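You operate a simulated robot arm through the tools that you are given. There is no shell and no other tool. Be economical: measure what you need, move in short steps, check, and stop when the job is done.

Carry out the task below with a simulated robot arm. There is one attempt and no reset: what you move stays moved.

Task
Stack the yellow spice shaker from the work table top on top of the green spice shaker.

It is judged by the outcome, as a careful person would: the job done as asked, and still so three seconds after it is handed in. It fails if anything else is knocked over, pushed out of place, dropped, spilled or broken.

Robot
A 7-joint arm with a two-finger parallel gripper, fixed in place. Base frame: the origin is at the foot of the arm, x ahead of it, y to its left, z up; the work surface is at about z = 0.78. Readings come in m, degrees, newtons and seconds.
With the tool pointing down near the work surface it reaches from about 0.3 to 0.7 m from the base axis. Its first joint turns from -66.0 to 66.0 degrees. Payload 1.57 kg.
The tool frame sits at the grasp point between the pads (the TCP): z along the fingers, y along the line on which they close. The tips reach 0.03 m beyond it. The gripper opens to 0.11 m. The fingers are 0.024 m wide and 0.012 m thick; the gripper's body (0.048 by 0.112 m) begins 0.078 m behind the TCP.
Orientation is told as [roll, pitch, yaw] about the base's x, y, z axes, in that order, counted from this pose: with the fingers straight down and closing along the base's y, the tool's x points along the base's -x, its y along +y and its z along -z.

Tools
- The arm moves only by the tool drive_tool. Its argument "moves" is a list that holds one entry, the list of rows, each a list of 5 numbers: the gripper command, from -1 (fully open) to 1 (shut), values between in proportion, then the shift along the tool's x, y, z in units of 40 mm (1.0 is 40 mm), then the turn about the tool's z in units of 4 degrees (1.0 is 4 degrees). In form: [[[claw, x, y, z, twist], ...]]. A call has 1 to 20 rows; each row shifts and turns the commanded pose from where the row before left it, along the tool's axes as they then stand. A call with a number of a shift or a turn outside -1 to 1 is refused whole. A row lasts 0.2 s, in which the tool goes at most 0.05 m and 8.6 degrees; a call with a longer step from one row to the next is refused whole, and so is a gripper value outside its range. Where a pose cannot be reached the arm comes as near as it can. A force on the tool above 40 N (or 10 N above the force at the start of the call, whichever is more), or a blocked arm, ends the call early, and 0.2 s more pass. The fingers move at their own pace (about 0.108 m/s each) and stop on an object; they squeeze with about 24 N. The grip force told is the motor's: it shows also when the fingers shut on nothing. Time passes only in rows, and 0.2 s behind the last, so rows that do not move let the fingers close. It gives the time, the measured TCP pose, the force on the tool (base axes), the opening and the grip force at its end, in the units of the frame above (readings bear some noise).
- Cameras (640 x 400 px; columns grow to the right, rows downward): "scene" is fixed at [0.152, -0.3827, 1.403]; the picture's right is [0.88, -0.48, 0.00], its down [-0.27, -0.50, -0.82] and it looks along [0.39, 0.72, -0.57] (base axes); focal length 339 px, centre (320, 200). "wrist" rides on the gripper at [-0.036, 0, -0.08] in the tool frame; the picture's right is [0.00, -1.00, 0.00], its down [0.97, 0.00, -0.24] and it looks along [0.24, 0.00, 0.97] (tool axes); focal length 218 px, centre (320, 200). There is no depth. A picture from a camera that has moved, and an enlarged one, comes with that camera's place and axes in the base frame and with its lens.
- get_image(camera): a new picture of that camera. The clock stands still meanwhile.
- close_up(camera, box): a new picture of the part [left, top, right, bottom] of that camera's present view, enlarged. The clock stands still meanwhile.
- hand_in(): hands the job in; it is judged then, once.

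Work in short steps. Places have to be worked out from the pictures, the camera data and where the tool is seen: move nearer, look again, correct. Check each grasp and each placing, and mend what went wrong. You have 90 turns and 42 pictures in all, those below and enlarged ones among them. Open the gripper and draw the arm clear of the work before you hand the job in, unless the task says otherwise; then end with one line.

The tools are called after ">>>" as name(argument=value, ...) on one line, values as JSON. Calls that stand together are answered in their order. drive_tool: Moves the arm, as the interface text tells. Its arguments: {"type":"object","properties":{"moves":{"type":"array","items":{"type":"array","items":{"type":"array","items":{"type":"number"}}}}},"required":["moves"]} The other tools are called the same way: get_image (camera) takes a picture; close_up (camera, box) takes an enlarged picture of a part of a camera's view; hand_in () hands the job in.

At the start:

```text
t: 0.0
tool_pos: [0.4091, 0.1731, 1.0643]
tool_rot: [0.0, 0.0, 0.0]
contact_force: [0.6, -0.9, -0.1]
finger_gap: 0.1101
grasp_force: 0.0
```

scene: 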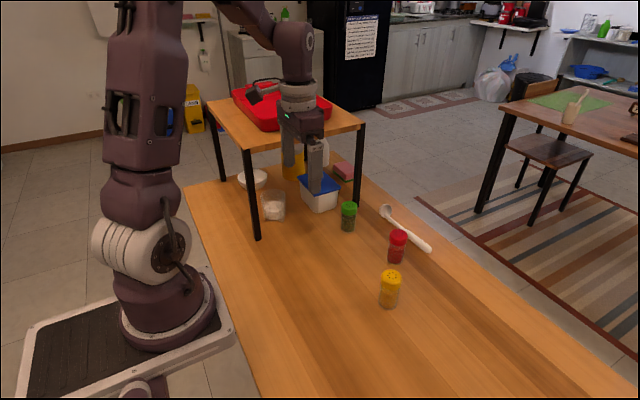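
wrist: 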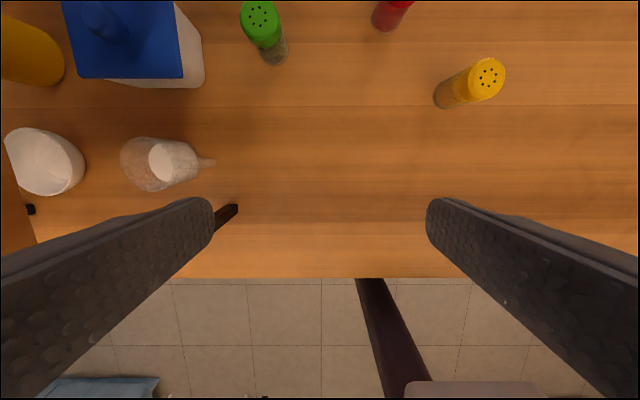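

Yellow shaker looks to be at about (0.525, -0.02) with its top near z 0.865. Green is at about (0.584, 0.238). I move above yellow first.

>>> drive_tool(moves=[[[-1, -0.58, -0.965, 0, 0], [-1, -0.58, -0.965, 0, 0], [-1, -0.58, -0.965, 0, 0], [-1, -0.58, -0.965, 0, 0], [-1, -0.58, -0.965, 0, 0], [-1, 0, 0, 0.8, 0], [-1, 0, 0, 0.8, 0], [-1, 0, 0, 0, 0]]])

>>> get_image(camera="wrist")

>>> get_image(camera="scene")

```text
t: 1.8
tool_pos: [0.5245, -0.0186, 1.0007]
tool_rot: [0.0, 0.0, 0.0]
contact_force: [0.5, 0.1, -0.5]
finger_gap: 0.1101
grasp_force: 0.1
```

```text
39 pictures are left
camera wrist: at [0.5607, -0.0195, 1.081], right [0.0, -1.0, 0.0], down [-0.97, 0.0, 0.24], along [-0.24, 0.0, -0.97], focal length 218 px, centre (320, 200)
```

wrist: 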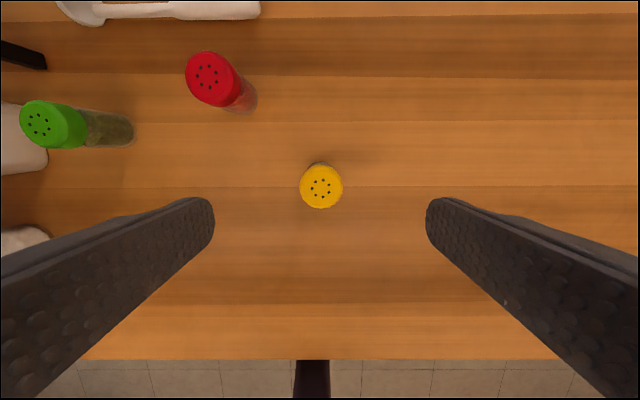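

```text
38 pictures are left
```

scene: 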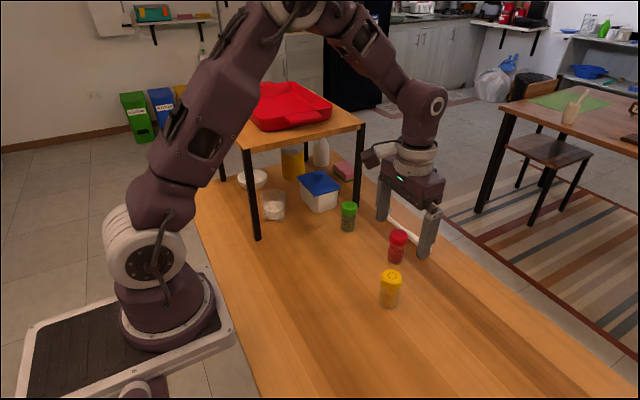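

Yellow's top is at about (0.522, -0.021), nearly under the tool, and red is clear of the fingers. I descend to a grasp height of z ≈ 0.83 and close.

>>> drive_tool(moves=[[[-1, 0.07, -0.05, 0.85, 0], [-1, 0, 0, 0.85, 0], [-1, 0, 0, 0.85, 0], [-1, 0, 0, 0.85, 0], [-1, 0, 0, 0.85, 0], [-1, 0, 0, 0, 0]]])

>>> get_image(camera="scene")

>>> get_image(camera="wrist")

```text
t: 3.2
tool_pos: [0.52, -0.0222, 0.8302]
tool_rot: [0.1, 0.0, -0.1]
contact_force: [0.2, 0.1, 0.5]
finger_gap: 0.1102
grasp_force: 0.0
```

```text
37 pictures are left
```

scene: 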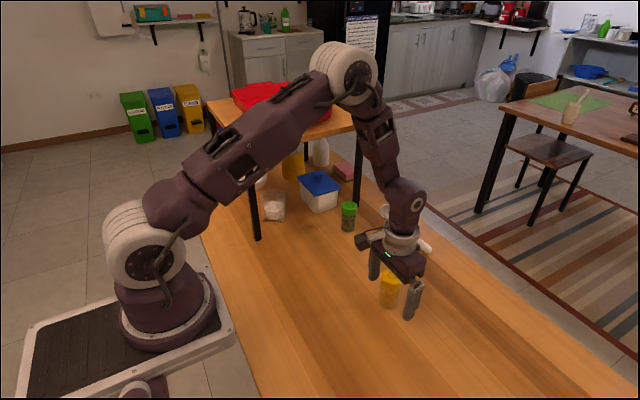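

```text
36 pictures are left
camera wrist: at [0.5567, -0.0235, 0.9115], right [0.0, -1.0, 0.0], down [-0.97, 0.0, 0.24], along [-0.24, 0.0, -0.97], focal length 218 px, centre (320, 200)
```

wrist: 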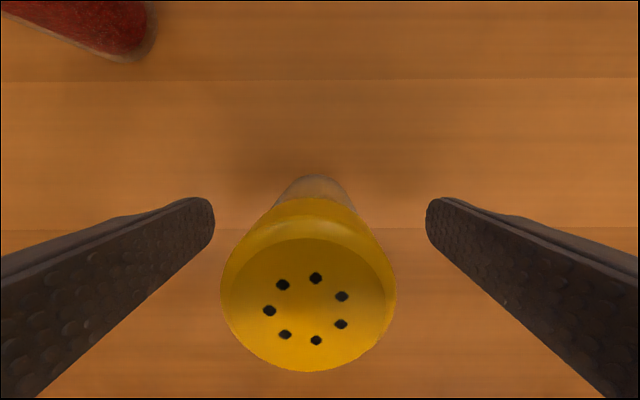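

The shaker sits between the pads, with its axis at about (0.518, -0.020). I make a small y correction and close gently.

>>> drive_tool(moves=[[[-1, 0.04, 0.05, 0, 0], [-0.3, 0, 0, 0, 0], [0.2, 0, 0, 0, 0], [0.6, 0, 0, 0, 0], [1, 0, 0, 0, 0], [1, 0, 0, 0, 0]]])

>>> drive_tool(moves=[[[1, 0, 0, -0.25, 0], [1, 0, 0, -0.5, 0], [1, 0, 0, -0.9, 0], [1, 0, 0, -0.9, 0], [1, 0, 0, -0.9, 0], [1, 0, 0, 0, 0]]])

>>> get_image(camera="wrist")

>>> get_image(camera="scene")

```text
t: 4.6
tool_pos: [0.5185, -0.0213, 0.8312]
tool_rot: [0.0, -0.1, 0.0]
contact_force: [-0.4, 0.1, 0.4]
finger_gap: 0.0418
grasp_force: 24.1
```

```text
t: 6.0
tool_pos: [0.5206, -0.0202, 0.9684]
tool_rot: [0.0, -0.1, 0.0]
contact_force: [-0.2, 0.3, -0.4]
finger_gap: 0.0418
grasp_force: 24.3
```

```text
35 pictures are left
camera wrist: at [0.5564, -0.0202, 1.0488], right [0.0, -1.0, 0.0], down [-0.97, 0.0, 0.24], along [-0.24, 0.0, -0.97], focal length 218 px, centre (320, 200)
```

wrist: 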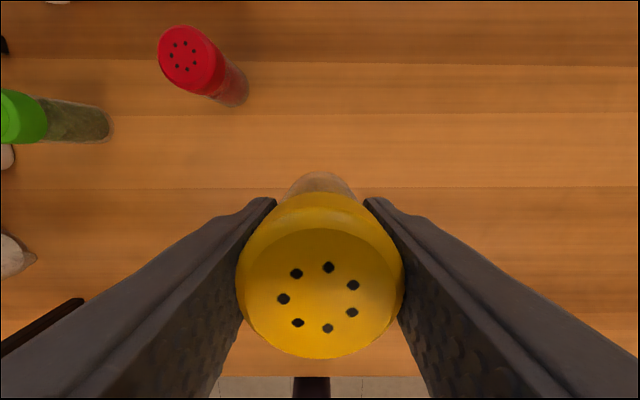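

```text
34 pictures are left
```

scene: 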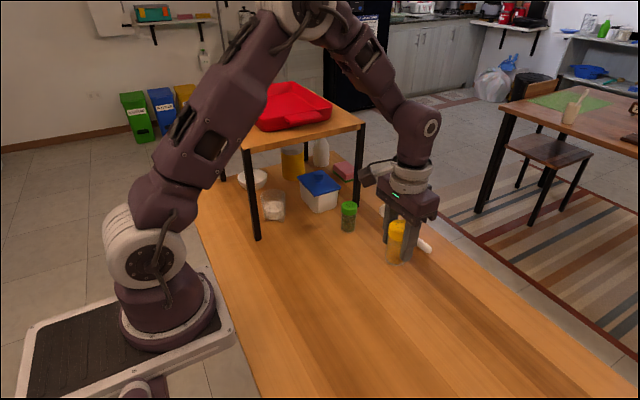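

The grasp is firm (gap 42 mm) and the shaker is lifted upright. I move to a vantage point short of green to measure it precisely.

>>> drive_tool(moves=[[[1, -0.05, 0.5, -0.2, 0], [1, -0.05, 0.9, 0, 0], [1, -0.05, 0.95, 0, 0], [1, -0.05, 0.95, 0, 0], [1, -0.05, 0.95, 0, 0], [1, 0, 0.4, 0, 0], [1, 0, 0, 0, 0]]])

>>> get_image(camera="wrist")

>>> close_up(camera="scene", box=[280, 150, 440, 250])

```text
t: 7.6
tool_pos: [0.5308, 0.1678, 0.9772]
tool_rot: [-0.1, 0.1, 0.0]
contact_force: [1.0, 0.5, -1.4]
finger_gap: 0.0421
grasp_force: 24.2
```

```text
33 pictures are left
camera wrist: at [0.5656, 0.167, 1.0571], right [0.0, -1.0, 0.0], down [-0.97, 0.0, 0.24], along [-0.24, 0.0, -0.97], focal length 218 px, centre (320, 200)
```

wrist: 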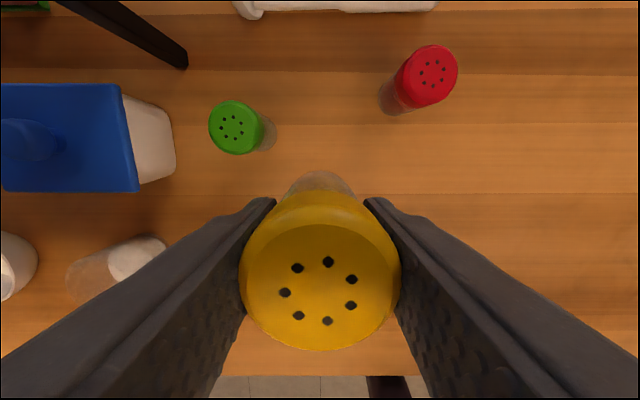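

```text
4.00 times, centred on (360, 200) of scene
camera zoom: at [0.152, -0.3826, 1.403], right [0.88, -0.48, 0.0], down [-0.27, -0.5, -0.82], along [0.39, 0.72, -0.57], focal length 1356 px, centre (160, 200)
```

zoom: 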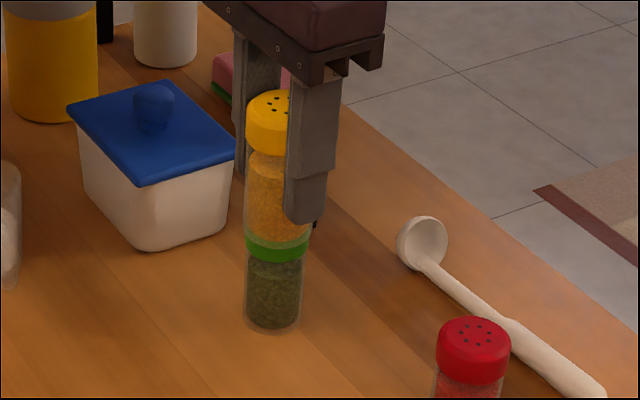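

Green's axis is at about (0.580, 0.240), and yellow's axis is about 1.5 mm ahead of the tool. I move directly above green, staying high, and check.

>>> drive_tool(moves=[[[1, -0.3, 0.45, 0, 0], [1, -0.3, 0.45, 0, 0], [1, -0.3, 0.45, 0, 0], [1, -0.3, 0.45, 0, 0], [1, 0, 0, 0.5, 0], [1, 0, 0, 0, 0], [1, 0, 0, 0, 0]]])

>>> get_image(camera="wrist")

>>> close_up(camera="scene", box=[280, 150, 440, 250])

```text
t: 9.2
tool_pos: [0.5774, 0.2369, 0.9547]
tool_rot: [0.0, 0.0, 0.0]
contact_force: [-0.3, -0.5, -0.8]
finger_gap: 0.0416
grasp_force: 24.1
```

```text
31 pictures are left
camera wrist: at [0.6147, 0.2368, 1.0359], right [0.0, -1.0, 0.0], down [-0.97, 0.0, 0.24], along [-0.24, 0.0, -0.97], focal length 218 px, centre (320, 200)
```

wrist: 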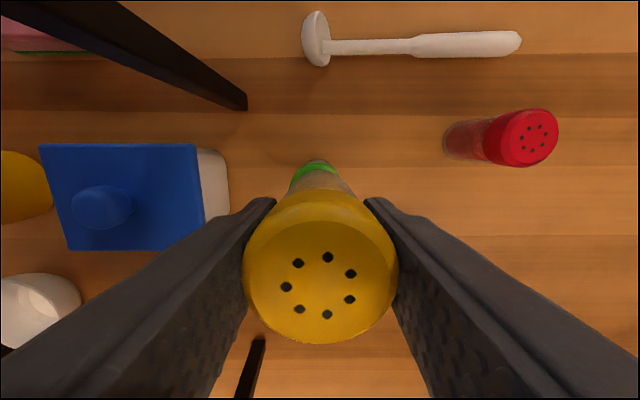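

```text
4.00 times, centred on (360, 200) of scene
camera zoom: at [0.152, -0.3826, 1.403], right [0.88, -0.48, 0.0], down [-0.27, -0.5, -0.82], along [0.39, 0.72, -0.57], focal length 1356 px, centre (160, 200)
```

zoom: 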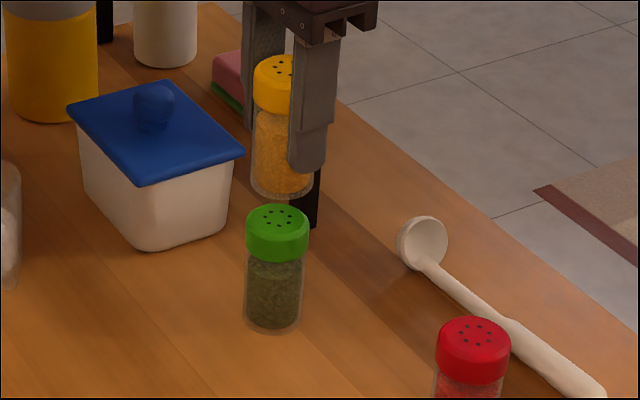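

Green's visible rim in the wrist view puts its axis about 3 mm further in +y and 2 to 3 mm in +x. I correct for that, lower to about 1 cm above its cap, and recheck.

>>> drive_tool(moves=[[[1, -0.07, 0.08, 0, 0], [1, 0, 0, 0.35, 0], [1, 0, 0, 0.35, 0], [1, 0, 0, 0, 0], [1, 0, 0, 0, 0]]])

>>> close_up(camera="wrist", box=[240, 125, 400, 225])

>>> close_up(camera="scene", box=[300, 160, 396, 220])

```text
t: 10.4
tool_pos: [0.5798, 0.243, 0.9269]
tool_rot: [0.0, 0.0, 0.0]
contact_force: [0.0, 0.2, -0.1]
finger_gap: 0.0422
grasp_force: 24.1
```

```text
4.00 times, centred on (320, 175) of wrist
camera zoom: at [0.6162, 0.241, 1.008], right [0.0, -1.0, 0.0], down [-0.97, 0.0, 0.24], along [-0.24, 0.0, -0.97], focal length 873 px, centre (320, 300)
```

zoom: 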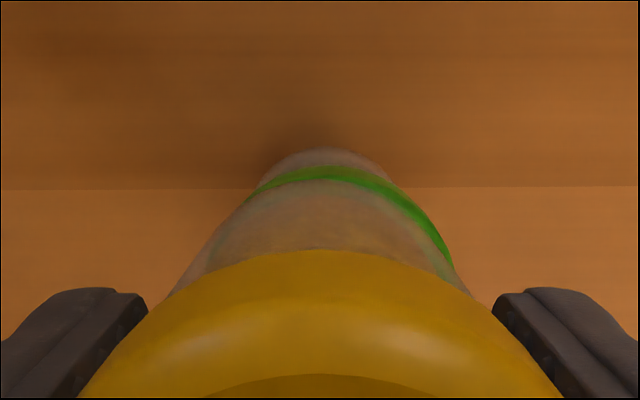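

```text
6.67 times, centred on (348, 190) of scene
camera zoom: at [0.152, -0.3827, 1.403], right [0.88, -0.48, 0.0], down [-0.27, -0.5, -0.82], along [0.39, 0.72, -0.57], focal length 2260 px, centre (133, 267)
```

zoom: 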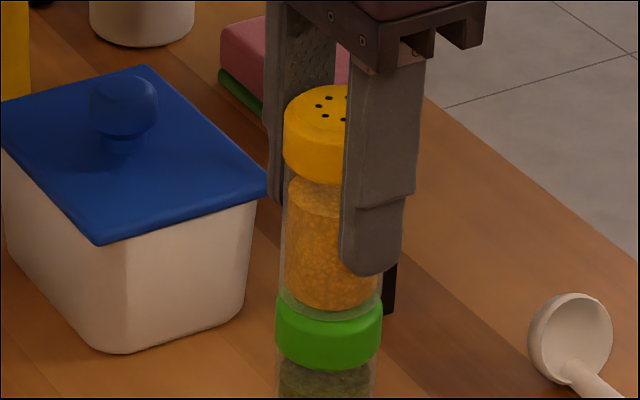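

Alignment in x agrees, with both rims at about 0.602. In y, green is about 2 mm toward -y, so I correct that and lower slowly, watching the force.

>>> drive_tool(moves=[[[1, 0, -0.05, 0, 0], [1, 0, 0, 0.1, 0], [1, 0, 0, 0.07, 0], [1, 0, 0, 0, 0], [1, 0, 0, 0, 0]]])

>>> close_up(camera="wrist", box=[240, 125, 400, 225])

>>> close_up(camera="scene", box=[300, 180, 396, 240])

```text
t: 11.6
tool_pos: [0.5818, 0.2388, 0.9226]
tool_rot: [0.1, 0.1, 0.0]
contact_force: [3.5, 3.0, 11.7]
finger_gap: 0.042
grasp_force: 23.6
```

```text
4.00 times, centred on (320, 175) of wrist
camera zoom: at [0.6173, 0.2385, 1.0024], right [0.0, -1.0, 0.0], down [-0.97, 0.0, 0.24], along [-0.24, 0.0, -0.97], focal length 873 px, centre (320, 300)
```

zoom: 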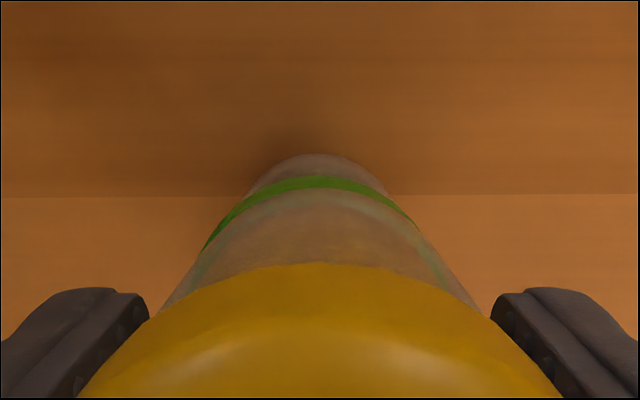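

```text
6.67 times, centred on (348, 210) of scene
camera zoom: at [0.1519, -0.3827, 1.403], right [0.88, -0.48, 0.0], down [-0.27, -0.5, -0.82], along [0.39, 0.72, -0.57], focal length 2260 px, centre (133, 133)
```

zoom: 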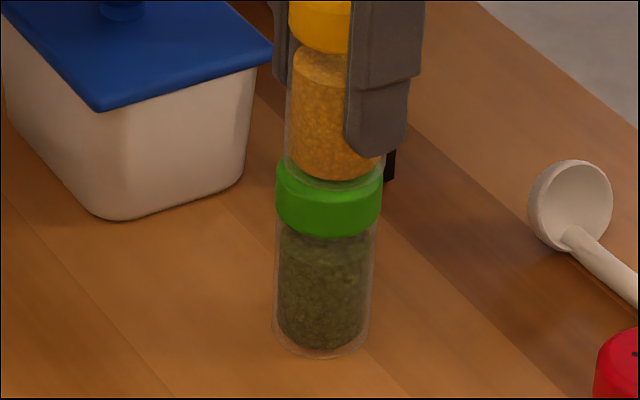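

Contact came at z ≈ 0.9225, so green's cap top is at about 0.872. Yellow is about 1 to 2 mm off toward -y and +x. I lift a little, nudge it, and set it down again lightly.

>>> drive_tool(moves=[[[1, 0, 0, -0.13, 0], [1, 0.03, 0.04, 0, 0], [1, 0, 0, 0, 0], [1, 0, 0, 0.04, 0], [1, 0, 0, 0.04, 0], [1, 0, 0, 0, 0], [1, 0, 0, 0, 0]]])

>>> close_up(camera="wrist", box=[240, 125, 400, 225])

>>> close_up(camera="scene", box=[300, 180, 396, 240])

```text
t: 13.2
tool_pos: [0.5799, 0.2402, 0.9243]
tool_rot: [0.0, 0.0, -0.1]
contact_force: [0.3, -0.6, 0.0]
finger_gap: 0.042
grasp_force: 24.3
```

```text
4.00 times, centred on (320, 175) of wrist
camera zoom: at [0.6155, 0.2399, 1.0049], right [0.0, -1.0, 0.0], down [-0.97, 0.0, 0.24], along [-0.24, 0.0, -0.97], focal length 873 px, centre (320, 300)
```

zoom: 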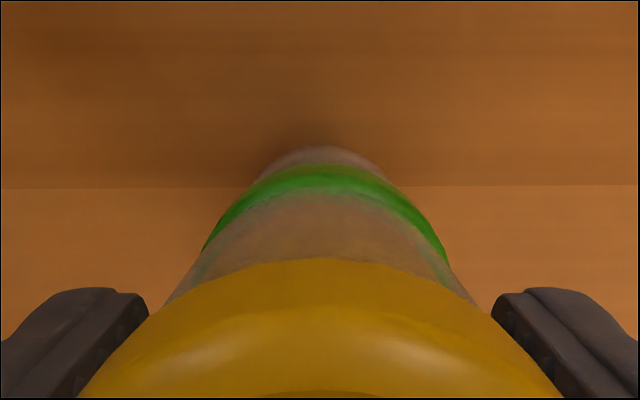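

```text
6.67 times, centred on (348, 210) of scene
camera zoom: at [0.152, -0.3827, 1.403], right [0.88, -0.48, 0.0], down [-0.27, -0.5, -0.82], along [0.39, 0.72, -0.57], focal length 2260 px, centre (133, 133)
```

zoom: 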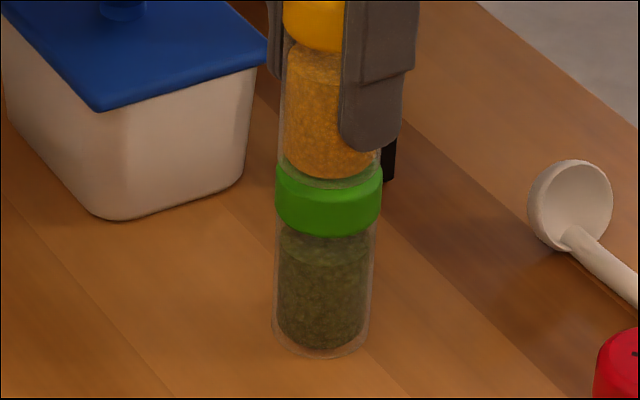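

It is now centred in y and laterally. I nudge about 1 mm in +x and lower the last 1 to 2 mm to a light contact.

>>> drive_tool(moves=[[[1, -0.02, 0, 0, 0], [1, 0, 0, 0.02, 0], [1, 0, 0, 0.02, 0], [1, 0, 0, 0, 0], [1, 0, 0, 0, 0]]])

```text
t: 14.4
tool_pos: [0.58, 0.2405, 0.9225]
tool_rot: [0.0, -0.1, 0.0]
contact_force: [1.3, -0.7, 4.4]
finger_gap: 0.0417
grasp_force: 23.6
```

Light contact at 4.4 N, so yellow is resting on green. I open gradually.

>>> drive_tool(moves=[[[0.2, 0, 0, 0, 0], [0.1, 0, 0, 0, 0], [0.0, 0, 0, 0, 0], [-0.3, 0, 0, 0, 0], [-0.6, 0, 0, 0, 0], [-0.6, 0, 0, 0, 0]]])

>>> get_image(camera="wrist")

>>> close_up(camera="scene", box=[280, 150, 440, 250])

```text
t: 15.8
tool_pos: [0.5791, 0.2409, 0.9226]
tool_rot: [0.0, 0.0, 0.0]
contact_force: [-0.5, -0.2, -0.6]
finger_gap: 0.0881
grasp_force: 0.1
```

```text
23 pictures are left
camera wrist: at [0.6158, 0.2401, 1.0031], right [0.0, -1.0, 0.0], down [-0.97, 0.0, 0.24], along [-0.24, 0.0, -0.97], focal length 218 px, centre (320, 200)
```

wrist: 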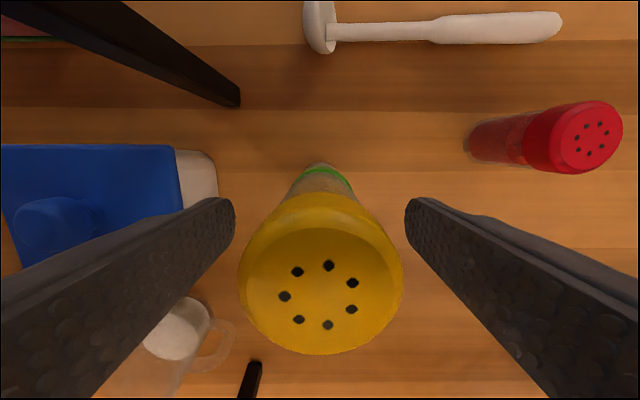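

```text
4.00 times, centred on (360, 200) of scene
camera zoom: at [0.152, -0.3827, 1.403], right [0.88, -0.48, 0.0], down [-0.27, -0.5, -0.82], along [0.39, 0.72, -0.57], focal length 1356 px, centre (160, 200)
```

zoom: 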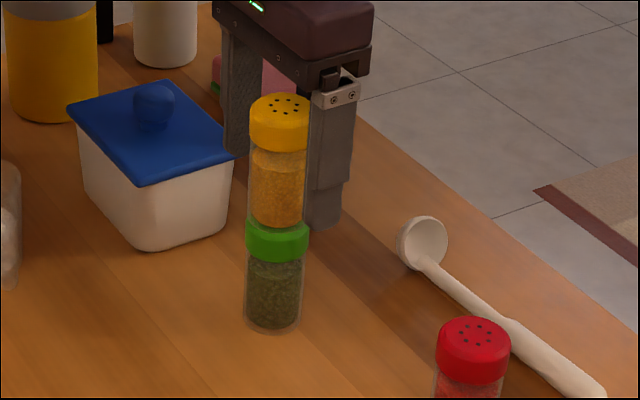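

The stack stands upright with the fingers clear on both sides. I go straight up, then draw back toward -y.

>>> drive_tool(moves=[[[-0.7, 0, 0, -0.4, 0], [-0.7, 0, 0, -0.8, 0], [-0.7, 0, 0, -0.9, 0], [-0.7, 0, 0, -0.9, 0], [-0.7, 0, 0, -0.5, 0], [-0.7, 0.4, -0.9, 0, 0], [-0.7, 0.4, -0.9, 0, 0], [-0.7, 0.4, -0.9, 0, 0], [-0.7, 0, 0, 0, 0], [-0.7, 0, 0, 0, 0]]])

>>> get_image(camera="scene")

```text
t: 18.0
tool_pos: [0.5305, 0.1338, 1.0643]
tool_rot: [0.0, 0.0, 0.0]
contact_force: [-0.3, -0.3, 0.4]
finger_gap: 0.0936
grasp_force: 0.1
```

```text
21 pictures are left
```

scene: 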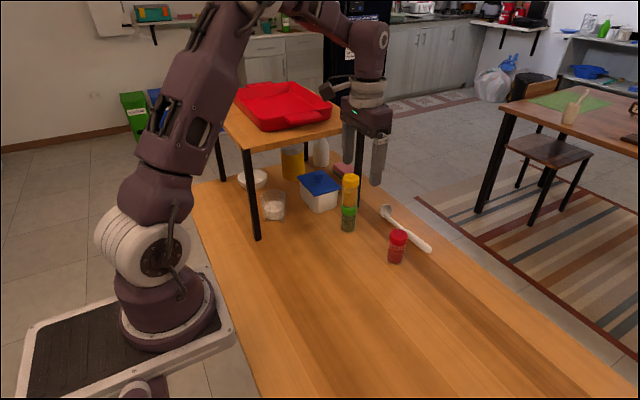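

The stack is standing, the arm is clear, and everything else is where it was. I hand in.

>>> hand_in()

```text
The job is handed in.
```

The yellow spice shaker is stacked on top of the green one; it stood upright on its own after release, and nothing else was moved.
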